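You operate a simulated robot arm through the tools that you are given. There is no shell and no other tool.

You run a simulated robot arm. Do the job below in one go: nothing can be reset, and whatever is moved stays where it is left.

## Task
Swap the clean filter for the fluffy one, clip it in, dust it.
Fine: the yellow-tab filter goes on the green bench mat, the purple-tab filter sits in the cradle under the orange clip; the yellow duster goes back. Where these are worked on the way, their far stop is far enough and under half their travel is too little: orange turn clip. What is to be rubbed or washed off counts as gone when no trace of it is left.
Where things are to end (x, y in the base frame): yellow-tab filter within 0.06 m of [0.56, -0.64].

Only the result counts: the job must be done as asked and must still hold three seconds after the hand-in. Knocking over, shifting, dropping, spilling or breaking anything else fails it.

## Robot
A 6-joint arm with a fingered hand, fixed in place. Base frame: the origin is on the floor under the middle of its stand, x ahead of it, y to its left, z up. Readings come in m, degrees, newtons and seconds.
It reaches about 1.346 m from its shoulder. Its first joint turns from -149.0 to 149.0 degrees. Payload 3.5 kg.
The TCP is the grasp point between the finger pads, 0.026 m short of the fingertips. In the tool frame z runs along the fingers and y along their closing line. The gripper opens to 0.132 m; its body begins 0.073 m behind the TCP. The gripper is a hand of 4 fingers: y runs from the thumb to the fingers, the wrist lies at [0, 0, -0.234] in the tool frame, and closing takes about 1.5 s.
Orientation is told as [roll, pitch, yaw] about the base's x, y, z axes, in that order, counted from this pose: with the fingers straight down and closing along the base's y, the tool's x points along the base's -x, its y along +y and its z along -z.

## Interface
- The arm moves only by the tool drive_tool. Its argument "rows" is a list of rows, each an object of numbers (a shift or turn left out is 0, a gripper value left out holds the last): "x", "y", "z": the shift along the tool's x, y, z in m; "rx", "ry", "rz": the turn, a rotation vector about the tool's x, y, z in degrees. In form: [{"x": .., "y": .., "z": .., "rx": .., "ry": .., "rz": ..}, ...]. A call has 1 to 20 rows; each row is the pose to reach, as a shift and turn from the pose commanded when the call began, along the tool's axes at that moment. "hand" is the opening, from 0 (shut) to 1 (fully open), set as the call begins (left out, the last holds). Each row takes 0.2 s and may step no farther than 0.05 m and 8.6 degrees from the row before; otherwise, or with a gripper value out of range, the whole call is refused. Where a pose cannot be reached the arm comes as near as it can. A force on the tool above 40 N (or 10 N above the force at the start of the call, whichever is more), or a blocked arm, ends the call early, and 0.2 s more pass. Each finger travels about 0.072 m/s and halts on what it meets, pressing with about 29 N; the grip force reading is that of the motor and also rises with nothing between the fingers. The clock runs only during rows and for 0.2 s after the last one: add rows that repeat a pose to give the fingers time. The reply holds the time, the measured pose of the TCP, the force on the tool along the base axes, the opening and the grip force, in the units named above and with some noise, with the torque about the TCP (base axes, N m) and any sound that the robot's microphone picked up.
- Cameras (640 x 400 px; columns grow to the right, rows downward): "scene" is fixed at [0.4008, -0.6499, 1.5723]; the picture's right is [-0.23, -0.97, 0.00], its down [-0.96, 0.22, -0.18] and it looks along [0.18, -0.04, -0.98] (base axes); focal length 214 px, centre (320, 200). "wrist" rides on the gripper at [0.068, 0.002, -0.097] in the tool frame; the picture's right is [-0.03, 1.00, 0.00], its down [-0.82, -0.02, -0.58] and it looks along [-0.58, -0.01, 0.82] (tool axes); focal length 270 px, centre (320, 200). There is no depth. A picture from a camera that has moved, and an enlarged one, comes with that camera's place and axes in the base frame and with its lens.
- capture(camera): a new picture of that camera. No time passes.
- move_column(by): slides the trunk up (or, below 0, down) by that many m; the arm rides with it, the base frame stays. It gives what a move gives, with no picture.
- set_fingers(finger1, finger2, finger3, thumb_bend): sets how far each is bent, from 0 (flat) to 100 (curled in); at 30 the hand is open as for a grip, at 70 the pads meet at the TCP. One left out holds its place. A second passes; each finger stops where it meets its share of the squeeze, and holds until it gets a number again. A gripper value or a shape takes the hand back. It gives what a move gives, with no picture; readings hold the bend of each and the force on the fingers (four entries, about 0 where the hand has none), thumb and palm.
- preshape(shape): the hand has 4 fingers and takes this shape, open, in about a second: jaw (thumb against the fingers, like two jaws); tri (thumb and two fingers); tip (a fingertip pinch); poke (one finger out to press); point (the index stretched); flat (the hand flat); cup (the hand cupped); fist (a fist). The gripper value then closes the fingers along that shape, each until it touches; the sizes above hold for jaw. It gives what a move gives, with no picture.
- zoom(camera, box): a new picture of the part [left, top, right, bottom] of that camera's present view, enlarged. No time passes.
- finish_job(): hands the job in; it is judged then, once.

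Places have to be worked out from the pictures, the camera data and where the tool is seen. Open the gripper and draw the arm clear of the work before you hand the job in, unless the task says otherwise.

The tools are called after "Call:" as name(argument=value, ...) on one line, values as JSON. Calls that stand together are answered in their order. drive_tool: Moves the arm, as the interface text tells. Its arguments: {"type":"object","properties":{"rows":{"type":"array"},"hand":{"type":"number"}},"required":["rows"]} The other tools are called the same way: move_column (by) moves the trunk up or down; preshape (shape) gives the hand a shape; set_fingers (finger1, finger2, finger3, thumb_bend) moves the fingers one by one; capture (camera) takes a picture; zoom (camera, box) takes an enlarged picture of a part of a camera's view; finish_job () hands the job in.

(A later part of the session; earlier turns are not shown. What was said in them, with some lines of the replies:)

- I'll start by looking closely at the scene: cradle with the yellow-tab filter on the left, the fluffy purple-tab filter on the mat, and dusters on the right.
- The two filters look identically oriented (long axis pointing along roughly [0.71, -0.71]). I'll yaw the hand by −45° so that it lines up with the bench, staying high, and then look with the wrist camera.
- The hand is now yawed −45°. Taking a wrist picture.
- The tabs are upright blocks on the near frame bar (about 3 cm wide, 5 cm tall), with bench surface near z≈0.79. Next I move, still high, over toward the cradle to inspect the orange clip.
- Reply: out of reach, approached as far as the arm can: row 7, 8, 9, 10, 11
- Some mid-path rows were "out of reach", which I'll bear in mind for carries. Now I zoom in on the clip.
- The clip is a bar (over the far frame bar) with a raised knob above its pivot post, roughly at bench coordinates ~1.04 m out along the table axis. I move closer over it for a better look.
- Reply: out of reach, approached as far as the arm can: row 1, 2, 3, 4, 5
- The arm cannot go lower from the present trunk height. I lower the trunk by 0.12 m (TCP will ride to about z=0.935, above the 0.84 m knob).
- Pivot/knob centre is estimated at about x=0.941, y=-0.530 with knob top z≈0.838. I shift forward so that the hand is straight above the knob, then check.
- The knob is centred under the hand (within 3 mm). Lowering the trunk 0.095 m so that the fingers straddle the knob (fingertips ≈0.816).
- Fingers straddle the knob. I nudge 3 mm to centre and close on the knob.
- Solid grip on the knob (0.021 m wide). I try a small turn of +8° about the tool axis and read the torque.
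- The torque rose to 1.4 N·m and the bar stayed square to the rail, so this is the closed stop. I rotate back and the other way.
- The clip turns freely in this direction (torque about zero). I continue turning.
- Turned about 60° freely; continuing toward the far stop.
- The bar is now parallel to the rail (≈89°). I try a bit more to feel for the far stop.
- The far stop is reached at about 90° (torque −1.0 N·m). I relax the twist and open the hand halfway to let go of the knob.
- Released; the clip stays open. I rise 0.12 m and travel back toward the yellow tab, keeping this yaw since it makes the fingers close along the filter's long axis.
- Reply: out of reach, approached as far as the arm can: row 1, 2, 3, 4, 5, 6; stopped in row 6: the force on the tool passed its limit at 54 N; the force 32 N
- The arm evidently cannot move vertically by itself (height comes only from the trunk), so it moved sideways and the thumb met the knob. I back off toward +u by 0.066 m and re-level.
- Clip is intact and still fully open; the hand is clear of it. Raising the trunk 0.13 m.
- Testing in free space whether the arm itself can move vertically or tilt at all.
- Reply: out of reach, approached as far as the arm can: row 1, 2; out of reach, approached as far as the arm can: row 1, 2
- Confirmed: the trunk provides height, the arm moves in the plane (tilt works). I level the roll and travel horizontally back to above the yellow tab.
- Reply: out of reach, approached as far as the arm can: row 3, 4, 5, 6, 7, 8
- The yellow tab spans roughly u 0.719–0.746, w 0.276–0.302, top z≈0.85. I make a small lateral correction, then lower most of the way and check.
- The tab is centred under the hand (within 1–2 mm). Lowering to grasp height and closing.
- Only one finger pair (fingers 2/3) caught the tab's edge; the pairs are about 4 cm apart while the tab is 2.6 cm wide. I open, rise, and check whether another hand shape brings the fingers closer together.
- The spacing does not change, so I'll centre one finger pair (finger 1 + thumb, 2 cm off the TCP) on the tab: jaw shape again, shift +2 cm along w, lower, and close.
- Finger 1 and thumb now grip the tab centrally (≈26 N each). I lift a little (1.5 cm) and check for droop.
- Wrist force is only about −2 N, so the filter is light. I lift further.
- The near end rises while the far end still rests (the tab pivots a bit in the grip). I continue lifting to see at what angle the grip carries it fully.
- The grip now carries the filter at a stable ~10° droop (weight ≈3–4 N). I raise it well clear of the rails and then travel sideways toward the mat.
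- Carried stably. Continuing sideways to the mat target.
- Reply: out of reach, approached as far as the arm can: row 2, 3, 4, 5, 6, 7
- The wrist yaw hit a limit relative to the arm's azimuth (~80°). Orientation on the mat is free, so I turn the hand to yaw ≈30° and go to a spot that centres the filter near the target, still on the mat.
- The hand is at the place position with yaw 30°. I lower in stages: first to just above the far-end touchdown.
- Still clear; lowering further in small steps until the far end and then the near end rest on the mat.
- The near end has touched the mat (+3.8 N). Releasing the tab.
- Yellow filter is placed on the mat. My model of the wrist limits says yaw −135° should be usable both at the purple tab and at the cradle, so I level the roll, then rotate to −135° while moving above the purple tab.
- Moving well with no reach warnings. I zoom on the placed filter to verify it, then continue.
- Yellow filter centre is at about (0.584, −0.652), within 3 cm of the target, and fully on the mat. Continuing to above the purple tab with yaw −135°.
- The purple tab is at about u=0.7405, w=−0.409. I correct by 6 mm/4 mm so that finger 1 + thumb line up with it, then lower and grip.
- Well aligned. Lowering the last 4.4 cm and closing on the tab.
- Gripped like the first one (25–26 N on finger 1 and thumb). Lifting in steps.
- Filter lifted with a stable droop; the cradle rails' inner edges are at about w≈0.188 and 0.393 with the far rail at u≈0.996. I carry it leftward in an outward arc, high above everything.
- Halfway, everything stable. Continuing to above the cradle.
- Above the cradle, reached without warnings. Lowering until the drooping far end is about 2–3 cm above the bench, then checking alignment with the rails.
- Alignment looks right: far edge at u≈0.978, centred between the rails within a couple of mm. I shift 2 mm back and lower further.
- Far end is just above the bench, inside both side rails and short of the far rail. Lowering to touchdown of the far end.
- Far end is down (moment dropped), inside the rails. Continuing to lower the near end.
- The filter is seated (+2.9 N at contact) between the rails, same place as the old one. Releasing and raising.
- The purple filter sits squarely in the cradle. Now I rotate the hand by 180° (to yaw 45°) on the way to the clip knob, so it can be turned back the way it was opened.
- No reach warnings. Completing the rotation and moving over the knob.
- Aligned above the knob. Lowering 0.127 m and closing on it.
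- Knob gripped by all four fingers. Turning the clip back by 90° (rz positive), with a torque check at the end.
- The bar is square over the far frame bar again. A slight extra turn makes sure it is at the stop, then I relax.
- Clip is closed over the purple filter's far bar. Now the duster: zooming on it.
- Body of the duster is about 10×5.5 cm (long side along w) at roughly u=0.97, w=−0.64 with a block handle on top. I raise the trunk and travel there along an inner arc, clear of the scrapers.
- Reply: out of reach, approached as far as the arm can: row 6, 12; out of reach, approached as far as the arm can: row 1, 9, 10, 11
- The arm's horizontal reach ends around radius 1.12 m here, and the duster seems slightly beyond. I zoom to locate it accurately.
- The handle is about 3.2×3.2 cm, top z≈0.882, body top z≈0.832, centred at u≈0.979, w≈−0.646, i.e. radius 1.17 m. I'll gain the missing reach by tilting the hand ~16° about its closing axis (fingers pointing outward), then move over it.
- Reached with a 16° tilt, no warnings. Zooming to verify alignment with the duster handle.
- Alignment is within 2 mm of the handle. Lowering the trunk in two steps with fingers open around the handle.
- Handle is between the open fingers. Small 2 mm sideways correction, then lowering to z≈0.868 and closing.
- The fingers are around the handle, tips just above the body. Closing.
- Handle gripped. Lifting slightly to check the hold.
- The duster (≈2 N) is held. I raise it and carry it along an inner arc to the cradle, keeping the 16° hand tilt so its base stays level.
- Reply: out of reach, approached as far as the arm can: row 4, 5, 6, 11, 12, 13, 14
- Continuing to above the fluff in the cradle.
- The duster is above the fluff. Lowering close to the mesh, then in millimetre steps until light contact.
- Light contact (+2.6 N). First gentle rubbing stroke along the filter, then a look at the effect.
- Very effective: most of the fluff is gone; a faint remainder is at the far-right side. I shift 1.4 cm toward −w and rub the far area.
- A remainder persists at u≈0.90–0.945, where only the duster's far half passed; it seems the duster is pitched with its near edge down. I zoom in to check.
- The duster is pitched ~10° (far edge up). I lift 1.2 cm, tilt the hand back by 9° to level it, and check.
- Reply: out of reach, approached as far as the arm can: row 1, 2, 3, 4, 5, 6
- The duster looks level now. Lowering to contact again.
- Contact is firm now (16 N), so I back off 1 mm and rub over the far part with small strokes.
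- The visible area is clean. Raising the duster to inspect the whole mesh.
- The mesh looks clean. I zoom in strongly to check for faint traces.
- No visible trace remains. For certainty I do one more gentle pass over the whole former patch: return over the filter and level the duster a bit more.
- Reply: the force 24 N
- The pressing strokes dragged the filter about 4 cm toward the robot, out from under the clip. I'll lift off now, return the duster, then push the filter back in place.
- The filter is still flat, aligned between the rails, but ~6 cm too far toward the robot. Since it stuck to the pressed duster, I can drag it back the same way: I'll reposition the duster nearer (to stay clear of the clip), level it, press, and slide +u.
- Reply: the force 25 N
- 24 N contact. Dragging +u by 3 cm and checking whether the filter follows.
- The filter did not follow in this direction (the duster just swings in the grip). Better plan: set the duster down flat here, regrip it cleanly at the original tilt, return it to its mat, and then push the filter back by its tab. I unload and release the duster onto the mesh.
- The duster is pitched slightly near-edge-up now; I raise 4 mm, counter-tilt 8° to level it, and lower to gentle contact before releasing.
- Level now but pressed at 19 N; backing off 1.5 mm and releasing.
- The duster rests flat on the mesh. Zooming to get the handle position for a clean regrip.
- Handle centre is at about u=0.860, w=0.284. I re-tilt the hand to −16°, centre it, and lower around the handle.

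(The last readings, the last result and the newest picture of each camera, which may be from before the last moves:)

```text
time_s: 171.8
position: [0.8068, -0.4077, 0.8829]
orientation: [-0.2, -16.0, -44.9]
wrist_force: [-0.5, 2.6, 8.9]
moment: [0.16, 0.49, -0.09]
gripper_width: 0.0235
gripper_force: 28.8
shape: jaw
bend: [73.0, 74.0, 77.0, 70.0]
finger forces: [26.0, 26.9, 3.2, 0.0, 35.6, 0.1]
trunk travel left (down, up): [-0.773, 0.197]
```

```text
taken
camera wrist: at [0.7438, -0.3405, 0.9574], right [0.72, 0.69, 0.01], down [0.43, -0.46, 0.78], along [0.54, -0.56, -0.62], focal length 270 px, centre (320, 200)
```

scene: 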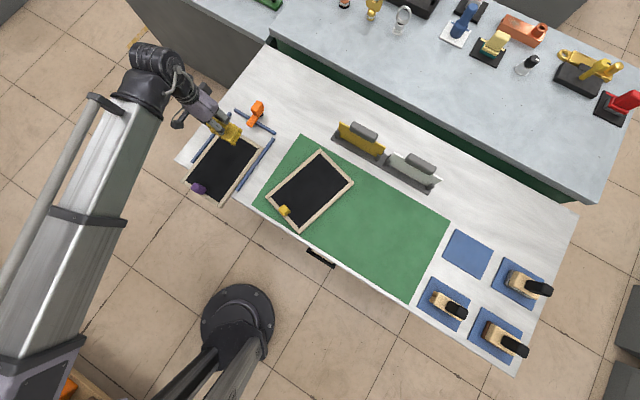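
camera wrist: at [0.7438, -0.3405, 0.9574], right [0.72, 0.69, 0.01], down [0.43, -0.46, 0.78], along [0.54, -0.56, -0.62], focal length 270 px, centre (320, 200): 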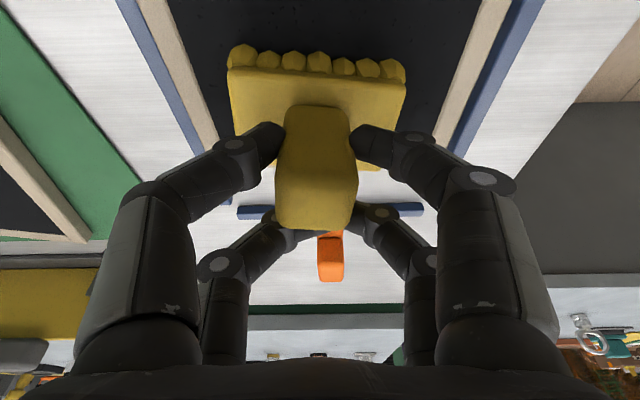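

Gripped as at the original pick. Lifting and checking.

Call:
move_column(by=0.12)

Call:
capture(camera="wrist")

Call:
zoom(camera="scene", box=[160, 60, 300, 200])

```text
time_s: 173.3
position: [0.8067, -0.4073, 1.0032]
orientation: [-0.1, -16.0, -45.1]
wrist_force: [0.9, 0.0, -1.2]
moment: [0.02, 0.0, -0.03]
gripper_width: 0.0225
gripper_force: 28.8
shape: jaw
bend: [73.0, 74.0, 77.0, 70.0]
finger forces: [25.5, 25.7, 1.4, 0.0, 31.9, 0.1]
trunk travel left (down, up): [-0.893, 0.077]
```

```text
taken
camera wrist: at [0.7445, -0.3409, 1.0766], right [0.72, 0.69, 0.01], down [0.43, -0.46, 0.78], along [0.54, -0.56, -0.63], focal length 270 px, centre (320, 200)
```

wrist: 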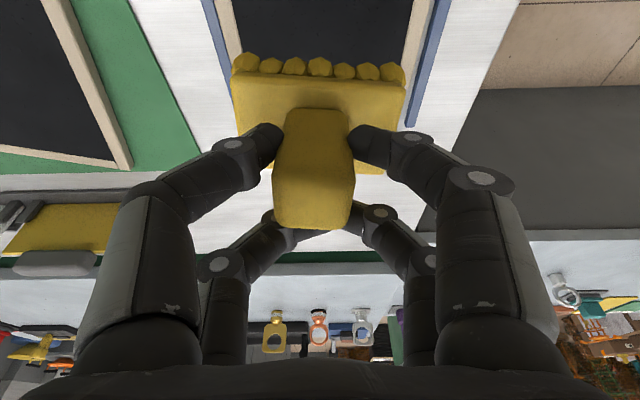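

```text
2.86 times, centred on (230, 130) of scene
camera zoom: at [0.4008, -0.6499, 1.5723], right [-0.23, -0.97, 0.0], down [-0.96, 0.22, -0.18], along [0.18, -0.04, -0.98], focal length 613 px, centre (577, 400)
```

zoom: 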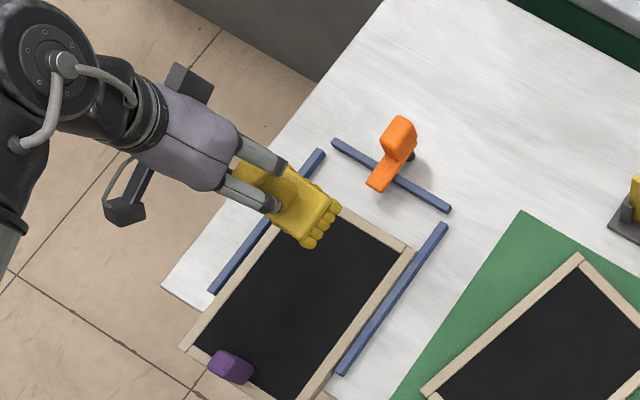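

Held firmly by three fingers. Carrying the duster back along the reverse arc.

Call:
drive_tool(rows=[{"x": -0.001, "y": -0.015, "z": 0.0003}, {"x": -0.003, "y": -0.045, "z": 0.001}, {"x": -0.006, "y": -0.085, "z": 0.002}, {"x": -0.009, "y": -0.125, "z": 0.0027}, {"x": -0.012, "y": -0.165, "z": 0.0035}, {"x": -0.015, "y": -0.205, "z": 0.0044}, {"x": -0.018, "y": -0.245, "z": 0.0053}, {"x": -0.022, "y": -0.285, "z": 0.0062}, {"x": -0.025, "y": -0.325, "z": 0.007}, {"x": -0.028, "y": -0.365, "z": 0.008}, {"x": -0.0304, "y": -0.405, "z": 0.0087}, {"x": -0.032, "y": -0.445, "z": 0.0091}, {"x": -0.033, "y": -0.485, "z": 0.0095}, {"x": -0.035, "y": -0.525, "z": 0.01}, {"x": -0.036, "y": -0.565, "z": 0.0103}, {"x": -0.038, "y": -0.605, "z": 0.0108}, {"x": -0.04, "y": -0.645, "z": 0.0115}, {"x": -0.04, "y": -0.665, "z": 0.0115}, {"x": -0.04, "y": -0.67, "z": 0.0115}])

Call:
capture(camera="scene")

```text
time_s: 177.3
position: [0.363, -0.9079, 1.0025]
orientation: [-0.1, -16.0, -44.9]
wrist_force: [0.3, 0.4, -1.0]
moment: [0.0, 0.02, 0.01]
gripper_width: 0.0223
gripper_force: 28.6
shape: jaw
bend: [73.0, 74.0, 77.0, 70.0]
finger forces: [25.9, 0.1, 0.4, 0.0, 31.5, 0.0]
out of reach, approached as far as the arm can: row 9
trunk travel left (down, up): [-0.893, 0.077]
```

```text
taken
```

scene: 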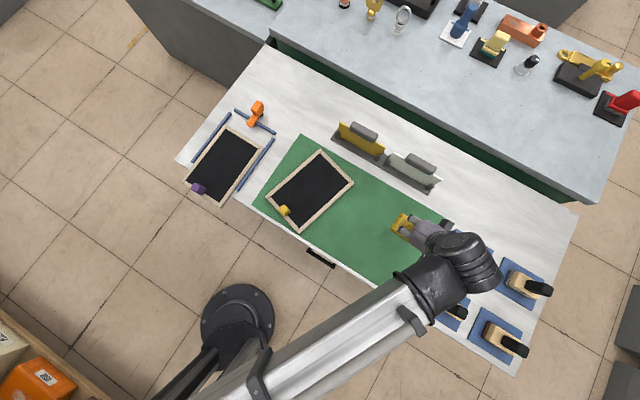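

Continuing to above the duster's blue mat, with a small yaw compensation.

Call:
drive_tool(rows=[{"x": -0.009, "y": -0.03, "z": 0.0025}, {"x": -0.02, "y": -0.07, "z": 0.0057}, {"x": -0.032, "y": -0.11, "z": 0.0092}, {"x": -0.043, "y": -0.15, "z": 0.0123}, {"x": -0.055, "y": -0.19, "z": 0.0157}, {"x": -0.066, "y": -0.23, "z": 0.0189}, {"x": -0.0757, "y": -0.2633, "z": 0.0217}, {"x": -0.0757, "y": -0.2633, "z": 0.0217}])

Call:
capture(camera="wrist")

Call:
zoom(camera="scene", box=[430, 210, 580, 310])

```text
time_s: 179.1
position: [0.2316, -1.1481, 1.0029]
orientation: [-0.1, -15.9, -45.1]
wrist_force: [-0.5, -0.6, -0.8]
moment: [0.04, -0.01, -0.01]
gripper_width: 0.0226
gripper_force: 29.6
shape: jaw
bend: [73.0, 74.0, 77.0, 70.0]
finger forces: [25.9, 0.0, 0.2, 0.0, 31.3, 0.0]
out of reach, approached as far as the arm can: row 3, 5, 6, 7, 8
trunk travel left (down, up): [-0.893, 0.077]
```

```text
taken
camera wrist: at [0.168, -1.0827, 1.0767], right [0.72, 0.69, 0.01], down [0.43, -0.46, 0.78], along [0.54, -0.56, -0.63], focal length 270 px, centre (320, 200)
```

wrist: 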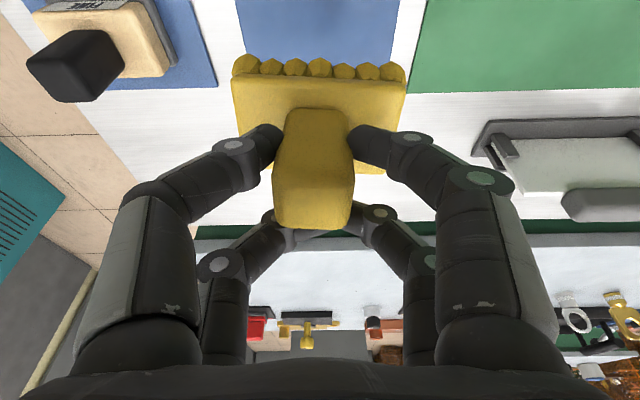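

```text
4.00 times, centred on (505, 260) of scene
camera zoom: at [0.4008, -0.6499, 1.5723], right [-0.23, -0.97, 0.0], down [-0.96, 0.22, -0.18], along [0.18, -0.04, -0.98], focal length 858 px, centre (-420, -40)
```

zoom: 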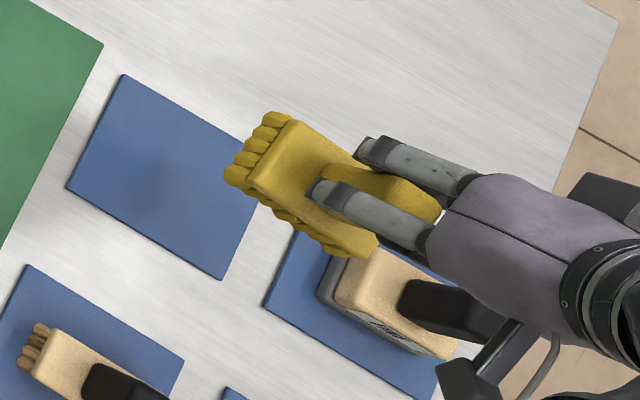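

Above the mat within 2 mm of the pick pose. I square the duster's yaw by 3° and lower it.

Call:
drive_tool(rows=[{"rz": -3, "x": -0.001}, {"rz": -3, "x": -0.001}])

Call:
move_column(by=-0.105)

Call:
capture(camera="wrist")

Call:
zoom(camera="scene", box=[430, 210, 580, 310])

```text
time_s: 179.7
position: [0.233, -1.1497, 1.0028]
orientation: [-1.0, -16.1, -41.9]
wrist_force: [1.3, -0.5, -1.2]
moment: [0.03, 0.02, 0.0]
gripper_width: 0.0226
gripper_force: 29.0
shape: jaw
bend: [73.0, 74.0, 77.0, 70.0]
finger forces: [25.9, 0.1, 0.2, 0.0, 31.3, 0.0]
trunk travel left (down, up): [-0.893, 0.077]
```

```text
time_s: 181.1
position: [0.2325, -1.1508, 0.8987]
orientation: [-0.9, -16.0, -41.8]
wrist_force: [-0.2, -0.6, -1.3]
moment: [0.01, -0.03, -0.03]
gripper_width: 0.0224
gripper_force: 29.2
shape: jaw
bend: [73.0, 74.0, 77.0, 70.0]
finger forces: [26.0, 0.0, 0.2, 0.0, 31.4, 0.0]
trunk travel left (down, up): [-0.788, 0.182]
```

```text
taken
camera wrist: at [0.1669, -1.0858, 0.9717], right [0.69, 0.72, -0.01], down [0.46, -0.42, 0.78], along [0.56, -0.54, -0.62], focal length 270 px, centre (320, 200)
```

wrist: 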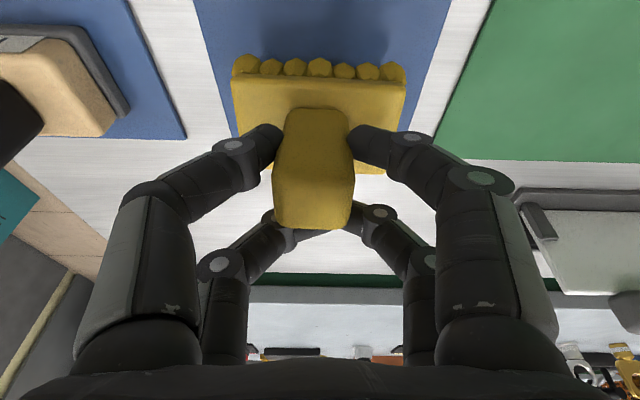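

```text
4.00 times, centred on (505, 260) of scene
camera zoom: at [0.4008, -0.6499, 1.5723], right [-0.23, -0.97, 0.0], down [-0.96, 0.22, -0.18], along [0.18, -0.04, -0.98], focal length 858 px, centre (-420, -40)
```

zoom: 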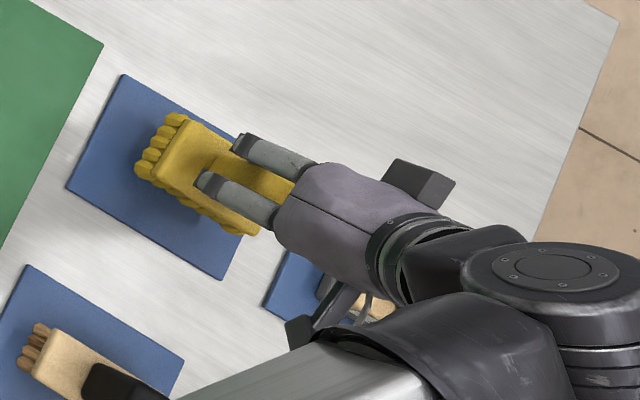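

Matches the picture from just after pick-up. Lowering to touchdown in small steps.

Call:
move_column(by=-0.022)

Call:
move_column(by=-0.004)

Call:
move_column(by=-0.002)

```text
time_s: 181.8
position: [0.2334, -1.1496, 0.8756]
orientation: [-1.0, -16.0, -41.9]
wrist_force: [-0.3, 0.4, 1.1]
moment: [-0.02, 0.09, -0.04]
gripper_width: 0.0227
gripper_force: 28.7
shape: jaw
bend: [73.0, 74.0, 77.0, 70.0]
finger forces: [26.2, 0.0, 0.3, 0.0, 31.6, 0.1]
trunk travel left (down, up): [-0.766, 0.204]
```

```text
time_s: 182.3
position: [0.2325, -1.1484, 0.8761]
orientation: [-1.1, -16.2, -41.7]
wrist_force: [1.3, -3.2, 18.4]
moment: [-0.07, 0.23, 0.01]
gripper_width: 0.0227
gripper_force: 28.9
shape: jaw
bend: [73.0, 74.0, 77.0, 70.0]
finger forces: [26.9, 0.0, 0.5, 0.1, 34.0, 0.0]
trunk travel left (down, up): [-0.762, 0.208]
```

```text
time_s: 182.8
position: [0.2328, -1.1484, 0.8738]
orientation: [-1.3, -16.4, -41.9]
wrist_force: [2.9, -6.9, 33.0]
moment: [-0.13, 0.24, -0.05]
gripper_width: 0.0233
gripper_force: 28.7
shape: jaw
bend: [74.0, 75.0, 77.0, 70.0]
finger forces: [28.0, 31.7, 0.3, 0.0, 36.9, 0.0]
trunk travel left (down, up): [-0.76, 0.21]
```

In contact with the mat (33 N); backing off 3 mm and releasing.

Call:
move_column(by=0.003)

Call:
drive_tool(rows=[{"z": 0}, {"z": 0}, {"z": 0}, {"z": 0}, {"z": 0}, {"z": 0}, {"z": 0}, {"z": 0}, {"z": 0}], hand=1)

Call:
move_column(by=0.12)

Call:
capture(camera="wrist")

Call:
zoom(camera="scene", box=[430, 220, 510, 290])

```text
time_s: 183.3
position: [0.2327, -1.1479, 0.8745]
orientation: [-1.0, -16.1, -41.9]
wrist_force: [1.5, -2.4, 16.5]
moment: [-0.11, 0.16, -0.04]
gripper_width: 0.023
gripper_force: 29.0
shape: jaw
bend: [74.0, 75.0, 77.0, 70.0]
finger forces: [27.9, 0.1, 0.2, 0.1, 34.8, 0.0]
trunk travel left (down, up): [-0.763, 0.207]
```

```text
time_s: 185.3
position: [0.232, -1.15, 0.8734]
orientation: [-0.9, -16.1, -42.0]
wrist_force: [-0.9, 0.0, -0.9]
moment: [0.0, 0.0, -0.03]
gripper_width: 0.1317
gripper_force: 0.0
shape: jaw
bend: [30.0, 30.0, 30.0, 30.0]
finger forces: [0.1, 0.0, 0.1, 0.0, 0.1, 0.0]
trunk travel left (down, up): [-0.763, 0.207]
```

```text
time_s: 186.8
position: [0.2329, -1.1505, 0.9928]
orientation: [-1.0, -16.0, -41.8]
wrist_force: [0.2, 0.0, 0.2]
moment: [0.02, -0.03, -0.02]
gripper_width: 0.1321
gripper_force: 0.1
shape: jaw
bend: [30.0, 30.0, 30.0, 30.0]
finger forces: [0.0, 0.0, 0.1, 0.1, 0.0, 0.0]
trunk travel left (down, up): [-0.883, 0.087]
```

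```text
taken
camera wrist: at [0.1669, -1.0858, 1.0666], right [0.69, 0.72, -0.01], down [0.46, -0.42, 0.78], along [0.56, -0.54, -0.62], focal length 270 px, centre (320, 200)
```

wrist: 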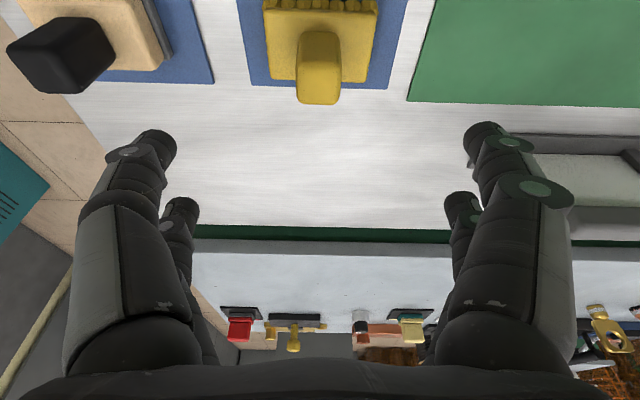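

```text
5.71 times, centred on (470, 255) of scene
camera zoom: at [0.4008, -0.6499, 1.5723], right [-0.23, -0.97, 0.0], down [-0.96, 0.22, -0.18], along [0.18, -0.04, -0.98], focal length 1226 px, centre (-537, -114)
```

zoom: 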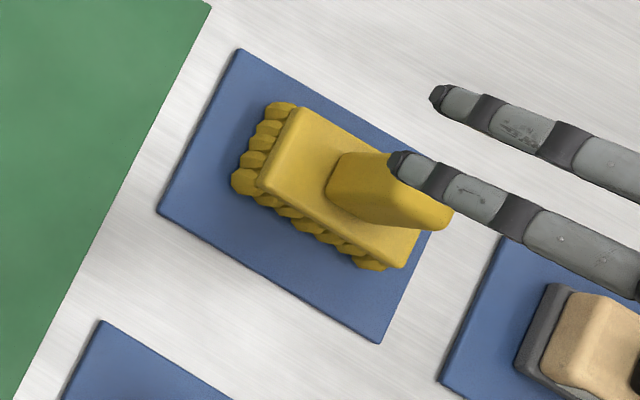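

The duster is back on its blue mat (≈8 mm from its original spot, upright). Now I untilt the hand while moving inward, heading for the purple tab.

Call:
drive_tool(rows=[{"rz": 3}, {"rz": 3}])

Call:
drive_tool(rows=[{"ry": 2, "x": 0.012, "y": 0.03, "z": -0.0034}, {"ry": 5, "x": 0.026, "y": 0.065, "z": -0.0074}, {"ry": 9, "x": 0.04, "y": 0.1, "z": -0.0114}, {"ry": 13, "x": 0.053, "y": 0.135, "z": -0.0152}, {"ry": 16, "x": 0.065, "y": 0.17, "z": -0.0186}, {"ry": 16, "x": 0.0769, "y": 0.2, "z": -0.022}, {"ry": 16, "x": 0.0769, "y": 0.2, "z": -0.022}])

```text
time_s: 187.4
position: [0.2321, -1.1497, 0.9918]
orientation: [-0.1, -16.1, -45.0]
wrist_force: [0.0, -0.4, -0.4]
moment: [0.02, 0.01, 0.01]
gripper_width: 0.132
gripper_force: 0.1
shape: jaw
bend: [30.0, 30.0, 30.0, 30.0]
finger forces: [0.0, 0.1, 0.0, 0.0, 0.1, 0.1]
trunk travel left (down, up): [-0.883, 0.087]
```

```text
time_s: 189.0
position: [0.3157, -0.9541, 0.9827]
orientation: [-0.2, 0.0, -45.1]
wrist_force: [0.1, 0.3, -0.3]
moment: [0.01, -0.01, 0.0]
gripper_width: 0.1319
gripper_force: 0.2
shape: jaw
bend: [30.0, 30.0, 30.0, 30.0]
finger forces: [0.0, 0.0, 0.0, 0.0, 0.0, 0.0]
out of reach, approached as far as the arm can: row 1, 2, 3, 4, 5, 6, 7
trunk travel left (down, up): [-0.883, 0.087]
```

Vertical again. Travelling to above the near half of the cradle.

Call:
drive_tool(rows=[{"x": 0.006, "y": 0.0435}, {"x": 0.012, "y": 0.087}, {"x": 0.017, "y": 0.1305}, {"x": 0.023, "y": 0.174}, {"x": 0.029, "y": 0.2175}, {"x": 0.035, "y": 0.261}, {"x": 0.04, "y": 0.3045}, {"x": 0.046, "y": 0.348}, {"x": 0.052, "y": 0.3915}, {"x": 0.058, "y": 0.435}, {"x": 0.063, "y": 0.4785}, {"x": 0.069, "y": 0.522}, {"x": 0.075, "y": 0.5655}, {"x": 0.081, "y": 0.609}, {"x": 0.086, "y": 0.6525}, {"x": 0.092, "y": 0.696}, {"x": 0.098, "y": 0.739}, {"x": 0.098, "y": 0.739}])

Call:
capture(camera="wrist")

Call:
capture(camera="scene")

```text
time_s: 192.8
position: [0.7752, -0.3632, 0.9846]
orientation: [-0.2, -0.1, -45.1]
wrist_force: [-0.6, -0.6, 0.5]
moment: [0.02, 0.0, -0.02]
gripper_width: 0.132
gripper_force: 0.0
shape: jaw
bend: [30.0, 30.0, 30.0, 30.0]
finger forces: [0.1, 0.1, 0.0, 0.0, 0.1, 0.0]
trunk travel left (down, up): [-0.883, 0.087]
```

```text
taken
camera wrist: at [0.7286, -0.3134, 1.0803], right [0.73, 0.69, 0.0], down [0.56, -0.59, 0.58], along [0.4, -0.42, -0.82], focal length 270 px, centre (320, 200)
```

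wrist: 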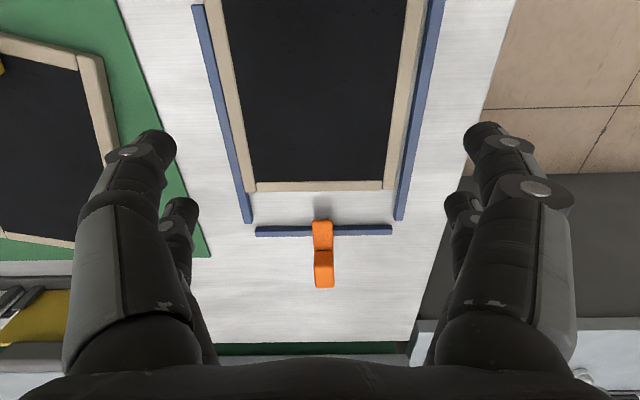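

```text
taken
```

scene: 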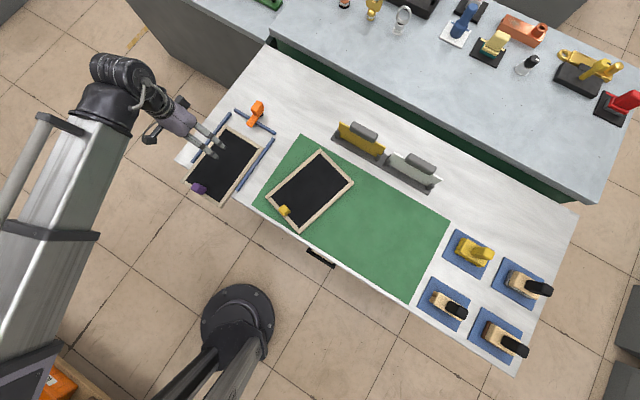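

Filter is straight between the rails, its far edge at u≈0.92 (about 7 cm short). The mesh is clean. I move nearer to see the tab.

Call:
drive_tool(rows=[{"x": 0.03}, {"x": 0.06}, {"x": 0.09}, {"x": 0.11}, {"x": 0.11}])

Call:
capture(camera="wrist")

```text
time_s: 194.0
position: [0.6923, -0.2848, 0.9851]
orientation: [-0.1, -0.1, -45.0]
wrist_force: [-0.1, 0.2, 0.4]
moment: [0.0, -0.01, 0.02]
gripper_width: 0.1317
gripper_force: 0.0
shape: jaw
bend: [30.0, 30.0, 30.0, 30.0]
finger forces: [0.0, 0.1, 0.0, 0.0, 0.0, 0.0]
trunk travel left (down, up): [-0.883, 0.087]
```

```text
taken
camera wrist: at [0.6474, -0.2358, 1.0802], right [0.73, 0.69, 0.0], down [0.56, -0.59, 0.58], along [0.4, -0.42, -0.82], focal length 270 px, centre (320, 200)
```

wrist: 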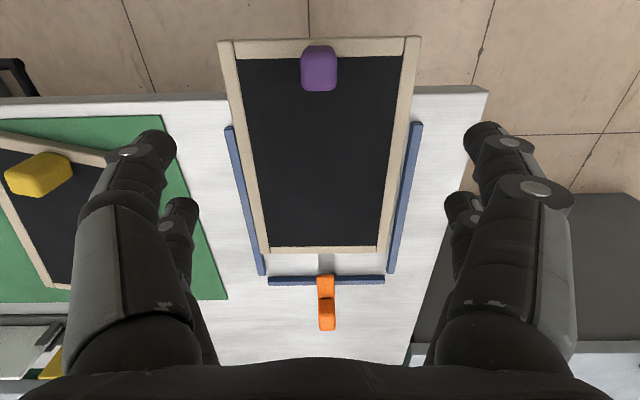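

Call:
zoom(camera="wrist", box=[230, 20, 410, 130])

```text
3.56 times, centred on (320, 75) of wrist
camera zoom: at [0.6474, -0.2358, 1.0802], right [0.73, 0.69, 0.0], down [0.56, -0.59, 0.58], along [0.4, -0.42, -0.82], focal length 961 px, centre (320, 644)
```

zoom: 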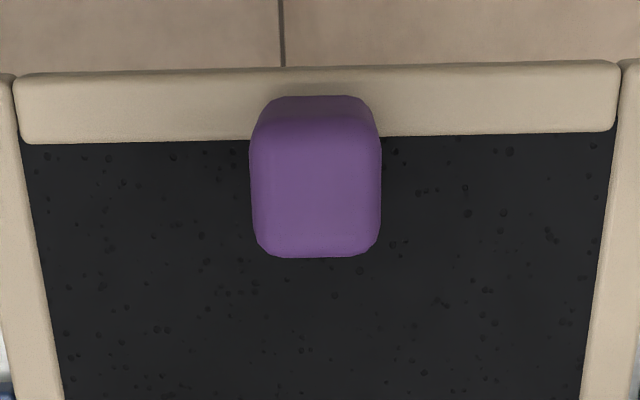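

The tab centre is at u≈0.6665, w≈0.290. With yaw −45° I can pinch its sides with finger 1 + thumb (TCP at u=0.6865). Aligning and lowering.

Call:
drive_tool(rows=[{"x": 0.0044, "y": 0.0015}, {"x": 0.0044, "y": 0.0015}], hand=1)

Call:
move_column(by=-0.1)

Call:
capture(camera="wrist")

```text
time_s: 194.6
position: [0.6907, -0.2812, 0.9841]
orientation: [-0.1, -0.2, -45.1]
wrist_force: [0.2, 0.3, -0.2]
moment: [-0.04, 0.0, 0.01]
gripper_width: 0.1319
gripper_force: 0.0
shape: jaw
bend: [30.0, 30.0, 30.0, 30.0]
finger forces: [0.0, 0.0, 0.1, 0.0, 0.0, 0.0]
trunk travel left (down, up): [-0.883, 0.087]
```

```text
time_s: 196.0
position: [0.691, -0.2811, 0.8841]
orientation: [-0.1, -0.1, -45.1]
wrist_force: [0.0, -0.2, -0.7]
moment: [0.01, 0.02, 0.0]
gripper_width: 0.132
gripper_force: 0.1
shape: jaw
bend: [30.0, 30.0, 30.0, 30.0]
finger forces: [0.0, 0.0, 0.0, 0.0, 0.0, 0.0]
trunk travel left (down, up): [-0.783, 0.187]
```

```text
taken
camera wrist: at [0.6454, -0.2319, 0.9803], right [0.73, 0.69, 0.0], down [0.56, -0.59, 0.58], along [0.4, -0.42, -0.82], focal length 270 px, centre (320, 200)
```

wrist: 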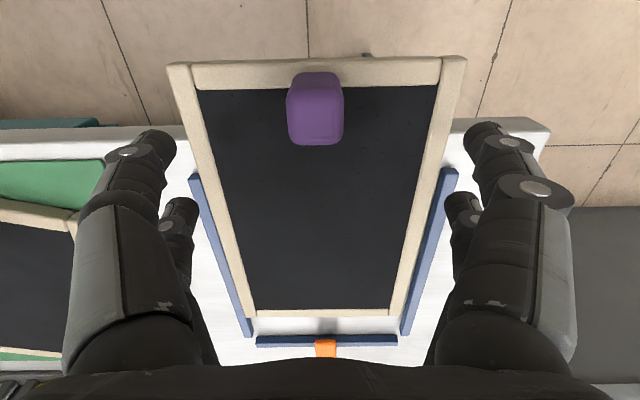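

Aligned. Lowering to grip height and closing.

Call:
move_column(by=-0.048)

Call:
drive_tool(rows=[{"z": 0}, {"z": 0}, {"z": 0}, {"z": 0}, {"z": 0}, {"z": 0}, {"z": 0}, {"z": 0}, {"z": 0}], hand=0)

Call:
capture(camera="wrist")

```text
time_s: 196.9
position: [0.6916, -0.2815, 0.8349]
orientation: [-0.1, -0.1, -45.0]
wrist_force: [-0.3, 0.0, 0.3]
moment: [0.0, 0.01, -0.01]
gripper_width: 0.1318
gripper_force: 0.1
shape: jaw
bend: [30.0, 30.0, 30.0, 30.0]
finger forces: [0.1, 0.0, 0.1, 0.0, 0.0, 0.1]
trunk travel left (down, up): [-0.735, 0.235]
```

```text
time_s: 198.9
position: [0.6917, -0.282, 0.8348]
orientation: [-0.2, -0.1, -45.1]
wrist_force: [-0.4, 0.6, -0.1]
moment: [-0.02, 0.01, -0.02]
gripper_width: 0.0129
gripper_force: 28.6
shape: jaw
bend: [73.0, 61.0, 61.0, 70.0]
finger forces: [25.6, 0.0, 0.0, 0.0, 25.8, 0.0]
trunk travel left (down, up): [-0.735, 0.235]
```

```text
taken
camera wrist: at [0.6455, -0.2319, 0.9322], right [0.73, 0.69, 0.0], down [0.56, -0.59, 0.58], along [0.4, -0.42, -0.82], focal length 270 px, centre (320, 200)
```

wrist: 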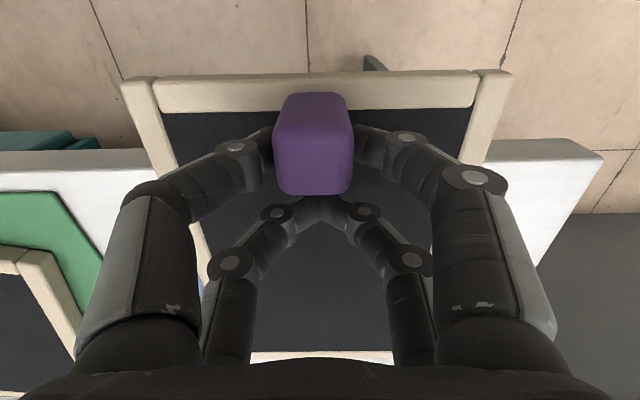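

Tab pinched (26 N). Sliding the filter +u by 4 cm first, watching the force.

Call:
drive_tool(rows=[{"x": -0.006}, {"x": -0.014}, {"x": -0.022}, {"x": -0.03}, {"x": -0.037}, {"x": -0.04}])

Call:
zoom(camera="scene", box=[180, 80, 300, 200])

```text
time_s: 200.3
position: [0.7191, -0.309, 0.8361]
orientation: [-0.1, -0.1, -45.2]
wrist_force: [-0.4, 0.7, 0.5]
moment: [-0.03, -0.01, 0.01]
gripper_width: 0.0126
gripper_force: 28.8
shape: jaw
bend: [73.0, 61.0, 61.0, 70.0]
finger forces: [25.7, 0.0, 0.1, 0.0, 25.7, 0.1]
trunk travel left (down, up): [-0.735, 0.235]
```

```text
3.33 times, centred on (240, 140) of scene
camera zoom: at [0.4008, -0.6499, 1.5723], right [-0.23, -0.97, 0.0], down [-0.96, 0.22, -0.18], along [0.18, -0.04, -0.98], focal length 715 px, centre (587, 400)
```

zoom: 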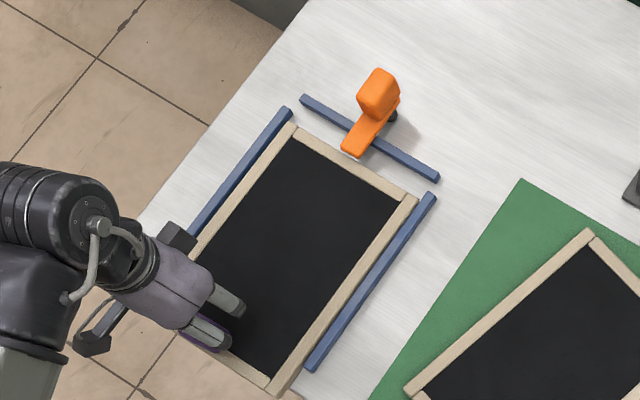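

It slides freely; the far bar is about to enter under the clip. Continuing with small steps.

Call:
drive_tool(rows=[{"x": -0.004}, {"x": -0.008}, {"x": -0.012}, {"x": -0.016}, {"x": -0.02}, {"x": -0.024}, {"x": -0.024}])

Call:
zoom(camera="scene", box=[200, 80, 290, 170])

Call:
capture(camera="wrist")

```text
time_s: 201.9
position: [0.7379, -0.3259, 0.8368]
orientation: [-0.1, -0.1, -45.1]
wrist_force: [-0.2, 0.6, -0.1]
moment: [-0.01, -0.02, 0.0]
gripper_width: 0.0128
gripper_force: 28.5
shape: jaw
bend: [73.0, 61.0, 61.0, 70.0]
finger forces: [25.7, 0.0, 0.1, 0.0, 25.7, 0.1]
trunk travel left (down, up): [-0.735, 0.235]
```

```text
4.44 times, centred on (245, 125) of scene
camera zoom: at [0.4008, -0.6499, 1.5723], right [-0.23, -0.97, 0.0], down [-0.96, 0.22, -0.18], along [0.18, -0.04, -0.98], focal length 953 px, centre (653, 533)
```

zoom: 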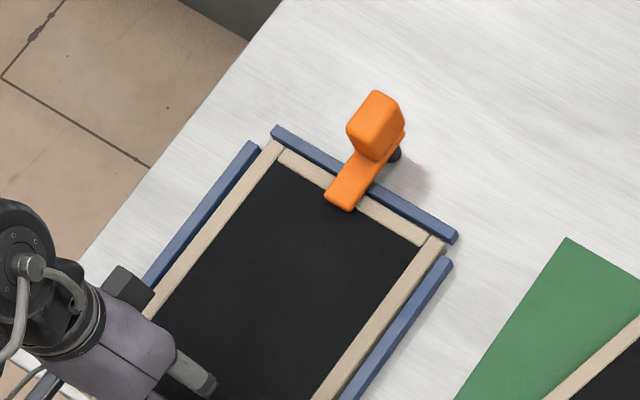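

```text
taken
camera wrist: at [0.6914, -0.2766, 0.9321], right [0.73, 0.69, 0.0], down [0.56, -0.59, 0.58], along [0.4, -0.42, -0.82], focal length 270 px, centre (320, 200)
```

wrist: 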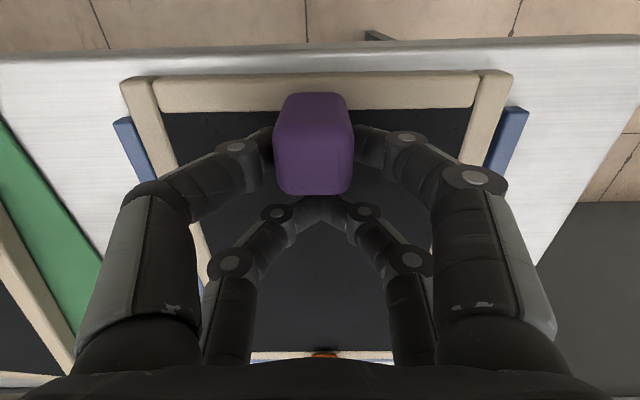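

The filter is back under the clip, next to the far rail. Releasing and rising for a full inspection.

Call:
drive_tool(rows=[{"z": 0}, {"z": 0}, {"z": 0}, {"z": 0}, {"z": 0}, {"z": 0}, {"z": 0}, {"z": 0}, {"z": 0}], hand=1)

Call:
move_column(by=0.2)

Call:
capture(camera="wrist")

Call:
zoom(camera="scene", box=[190, 90, 290, 200])

```text
time_s: 203.9
position: [0.7368, -0.3259, 0.8353]
orientation: [-0.1, -0.2, -45.1]
wrist_force: [0.3, 0.3, 1.4]
moment: [0.02, 0.02, 0.02]
gripper_width: 0.132
gripper_force: 0.0
shape: jaw
bend: [30.0, 30.0, 30.0, 30.0]
finger forces: [0.0, 0.1, 0.0, 0.1, 0.0, 0.0]
trunk travel left (down, up): [-0.735, 0.235]
```

```text
time_s: 206.0
position: [0.7366, -0.3271, 1.0354]
orientation: [-0.1, -0.1, -45.2]
wrist_force: [-0.4, 0.7, -0.9]
moment: [0.0, 0.01, 0.03]
gripper_width: 0.1321
gripper_force: 0.0
shape: jaw
bend: [30.0, 30.0, 30.0, 30.0]
finger forces: [0.0, 0.0, 0.0, 0.1, 0.0, 0.0]
trunk travel left (down, up): [-0.935, 0.035]
```

```text
taken
camera wrist: at [0.6912, -0.2765, 1.1322], right [0.73, 0.69, 0.0], down [0.56, -0.59, 0.58], along [0.4, -0.42, -0.82], focal length 270 px, centre (320, 200)
```

wrist: 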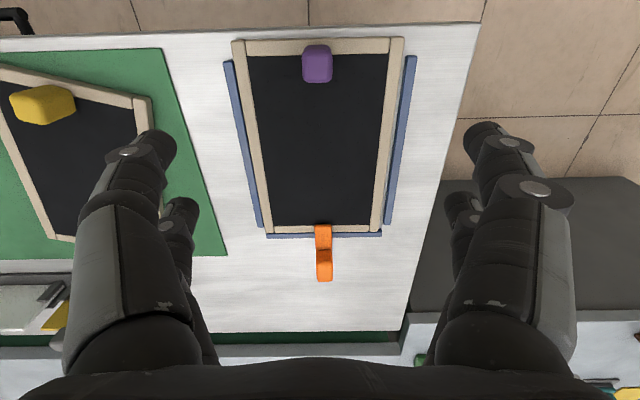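

```text
3.64 times, centred on (240, 145) of scene
camera zoom: at [0.4008, -0.6499, 1.5723], right [-0.23, -0.97, 0.0], down [-0.96, 0.22, -0.18], along [0.18, -0.04, -0.98], focal length 780 px, centre (611, 400)
```

zoom: 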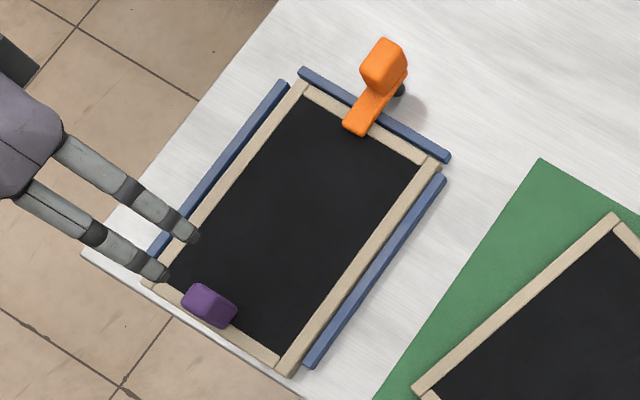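

Everything looks right. I check the mesh closely for any trace of fluff with the wrist camera and check the rest of the scene.

Call:
zoom(camera="wrist", box=[230, 90, 410, 250])

Call:
zoom(camera="scene", box=[220, 110, 270, 160])

Call:
capture(camera="scene")

```text
2.50 times, centred on (320, 170) of wrist
camera zoom: at [0.6912, -0.2765, 1.1322], right [0.73, 0.69, 0.0], down [0.56, -0.59, 0.58], along [0.4, -0.42, -0.82], focal length 676 px, centre (320, 275)
```

zoom: 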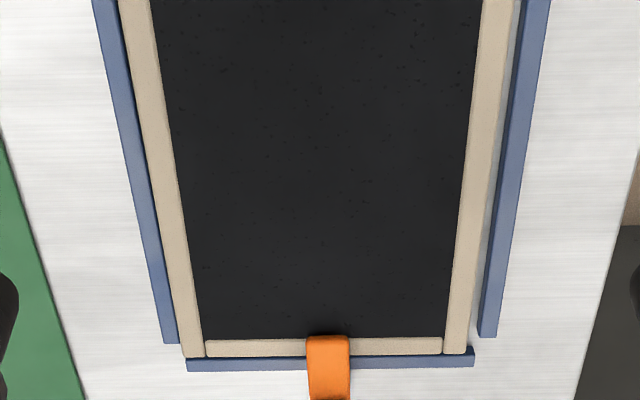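

```text
8.00 times, centred on (245, 135) of scene
camera zoom: at [0.4008, -0.6499, 1.5723], right [-0.23, -0.97, 0.0], down [-0.96, 0.22, -0.18], along [0.18, -0.04, -0.98], focal length 1716 px, centre (920, 720)
```

zoom: 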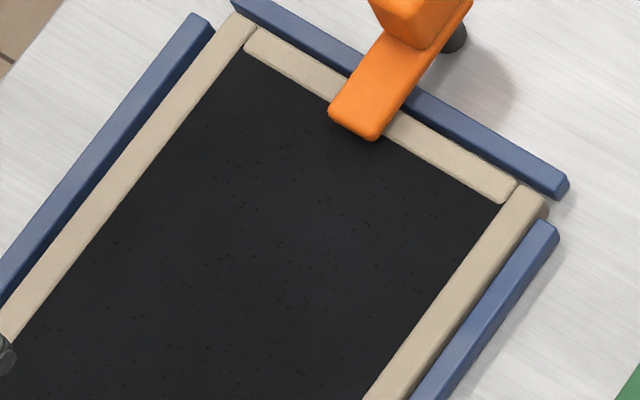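

```text
taken
```

scene: 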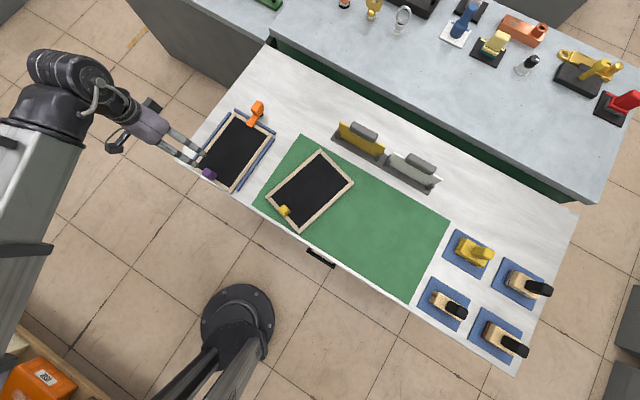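

No trace of fluff; filter is in the cradle under the clip, yellow filter on the mat, duster on its mat. I draw the arm clear to the side of the bench.

Call:
drive_tool(rows=[{"y": 0.04}, {"y": 0.08}, {"y": 0.12}, {"y": 0.16}, {"y": 0.2}, {"y": 0.24}, {"y": 0.28}, {"y": 0.32}, {"y": 0.32}], hand=1)

Call:
capture(camera="scene")

Call:
zoom(camera="scene", box=[180, 80, 360, 250])

Call:
zoom(camera="scene", box=[400, 210, 580, 380])

```text
time_s: 208.0
position: [0.9649, -0.1006, 1.0349]
orientation: [-0.1, 0.0, -45.1]
wrist_force: [-0.1, 0.6, -0.4]
moment: [0.02, 0.02, 0.02]
gripper_width: 0.1319
gripper_force: 0.0
shape: jaw
bend: [30.0, 30.0, 30.0, 30.0]
finger forces: [0.1, 0.1, 0.0, 0.0, 0.1, 0.0]
out of reach, approached as far as the arm can: row 5
trunk travel left (down, up): [-0.935, 0.035]
```

```text
taken
```

scene: 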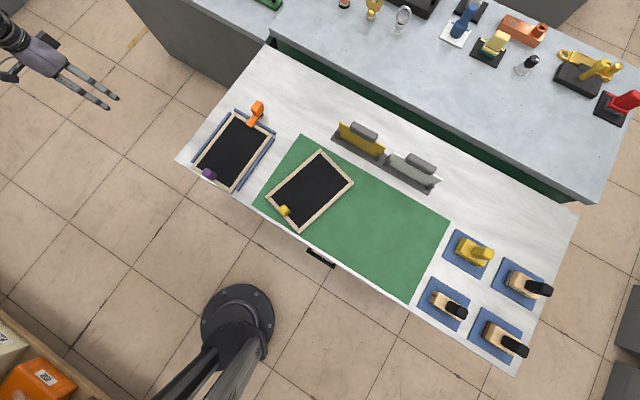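

```text
2.35 times, centred on (270, 165) of scene
camera zoom: at [0.4008, -0.6499, 1.5723], right [-0.23, -0.97, 0.0], down [-0.96, 0.22, -0.18], along [0.18, -0.04, -0.98], focal length 505 px, centre (438, 282)
```

zoom: 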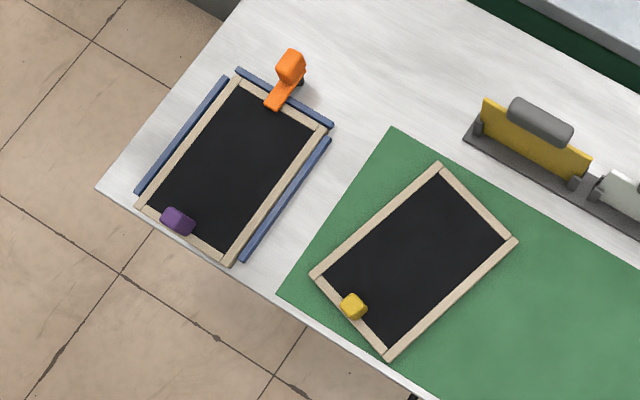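

```text
2.35 times, centred on (490, 295) of scene
camera zoom: at [0.4008, -0.6499, 1.5723], right [-0.23, -0.97, 0.0], down [-0.96, 0.22, -0.18], along [0.18, -0.04, -0.98], focal length 505 px, centre (-80, -24)
```

zoom: 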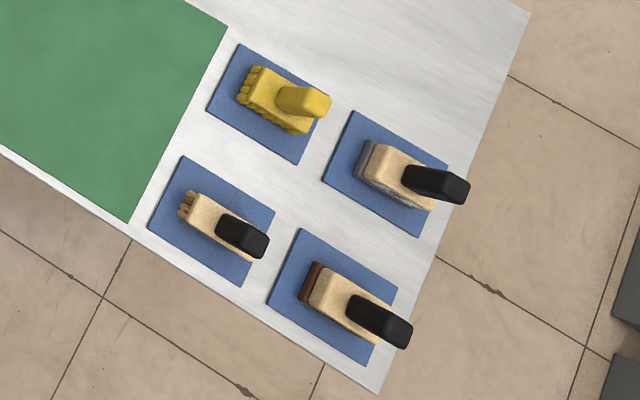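

The arm is clear and the hand is open. The purple-tab filter is in the cradle under the clip with no fluff visible, the yellow-tab filter is on the mat, and the duster is back on its mat with the other brushes undisturbed. Handing in.

Call:
finish_job()

```text
The job is handed in.
```

The filters are swapped, the purple-tab one is clipped in and dusted, and I've handed the job in; the result hasn't come back yet.

- **Yellow-tab filter:** it lies fully on the green mat, centred at about (0.584, -0.652). That is roughly 3 cm from the target, and it is turned about 15° from the bench line.
- **Purple-tab filter:** it sits in the cradle between the rails, with its far bar under the orange clip. I turned the clip open to its far stop and back to its closed stop.
- **Fluff:** close-up pictures from both cameras showed no trace left on the mesh.
- **Yellow duster:** it is upright on its blue mat, about 8 mm from where it started.

- **Filter dragged during dusting:** an extra dusting pass pressed too hard and pulled the filter about 6–7 cm toward the robot, out from under the clip and partly over the bench edge. It did not fall. I slid it back under the closed clip by its tab and checked it afterwards; it now sits a few millimetres off-centre between the rails.
- **Knock on the open clip:** early on, the thumb bumped the open clip's knob at 54 N. The clip stayed in place and turned normally afterwards.

In the final pictures nothing else on the bench had moved.
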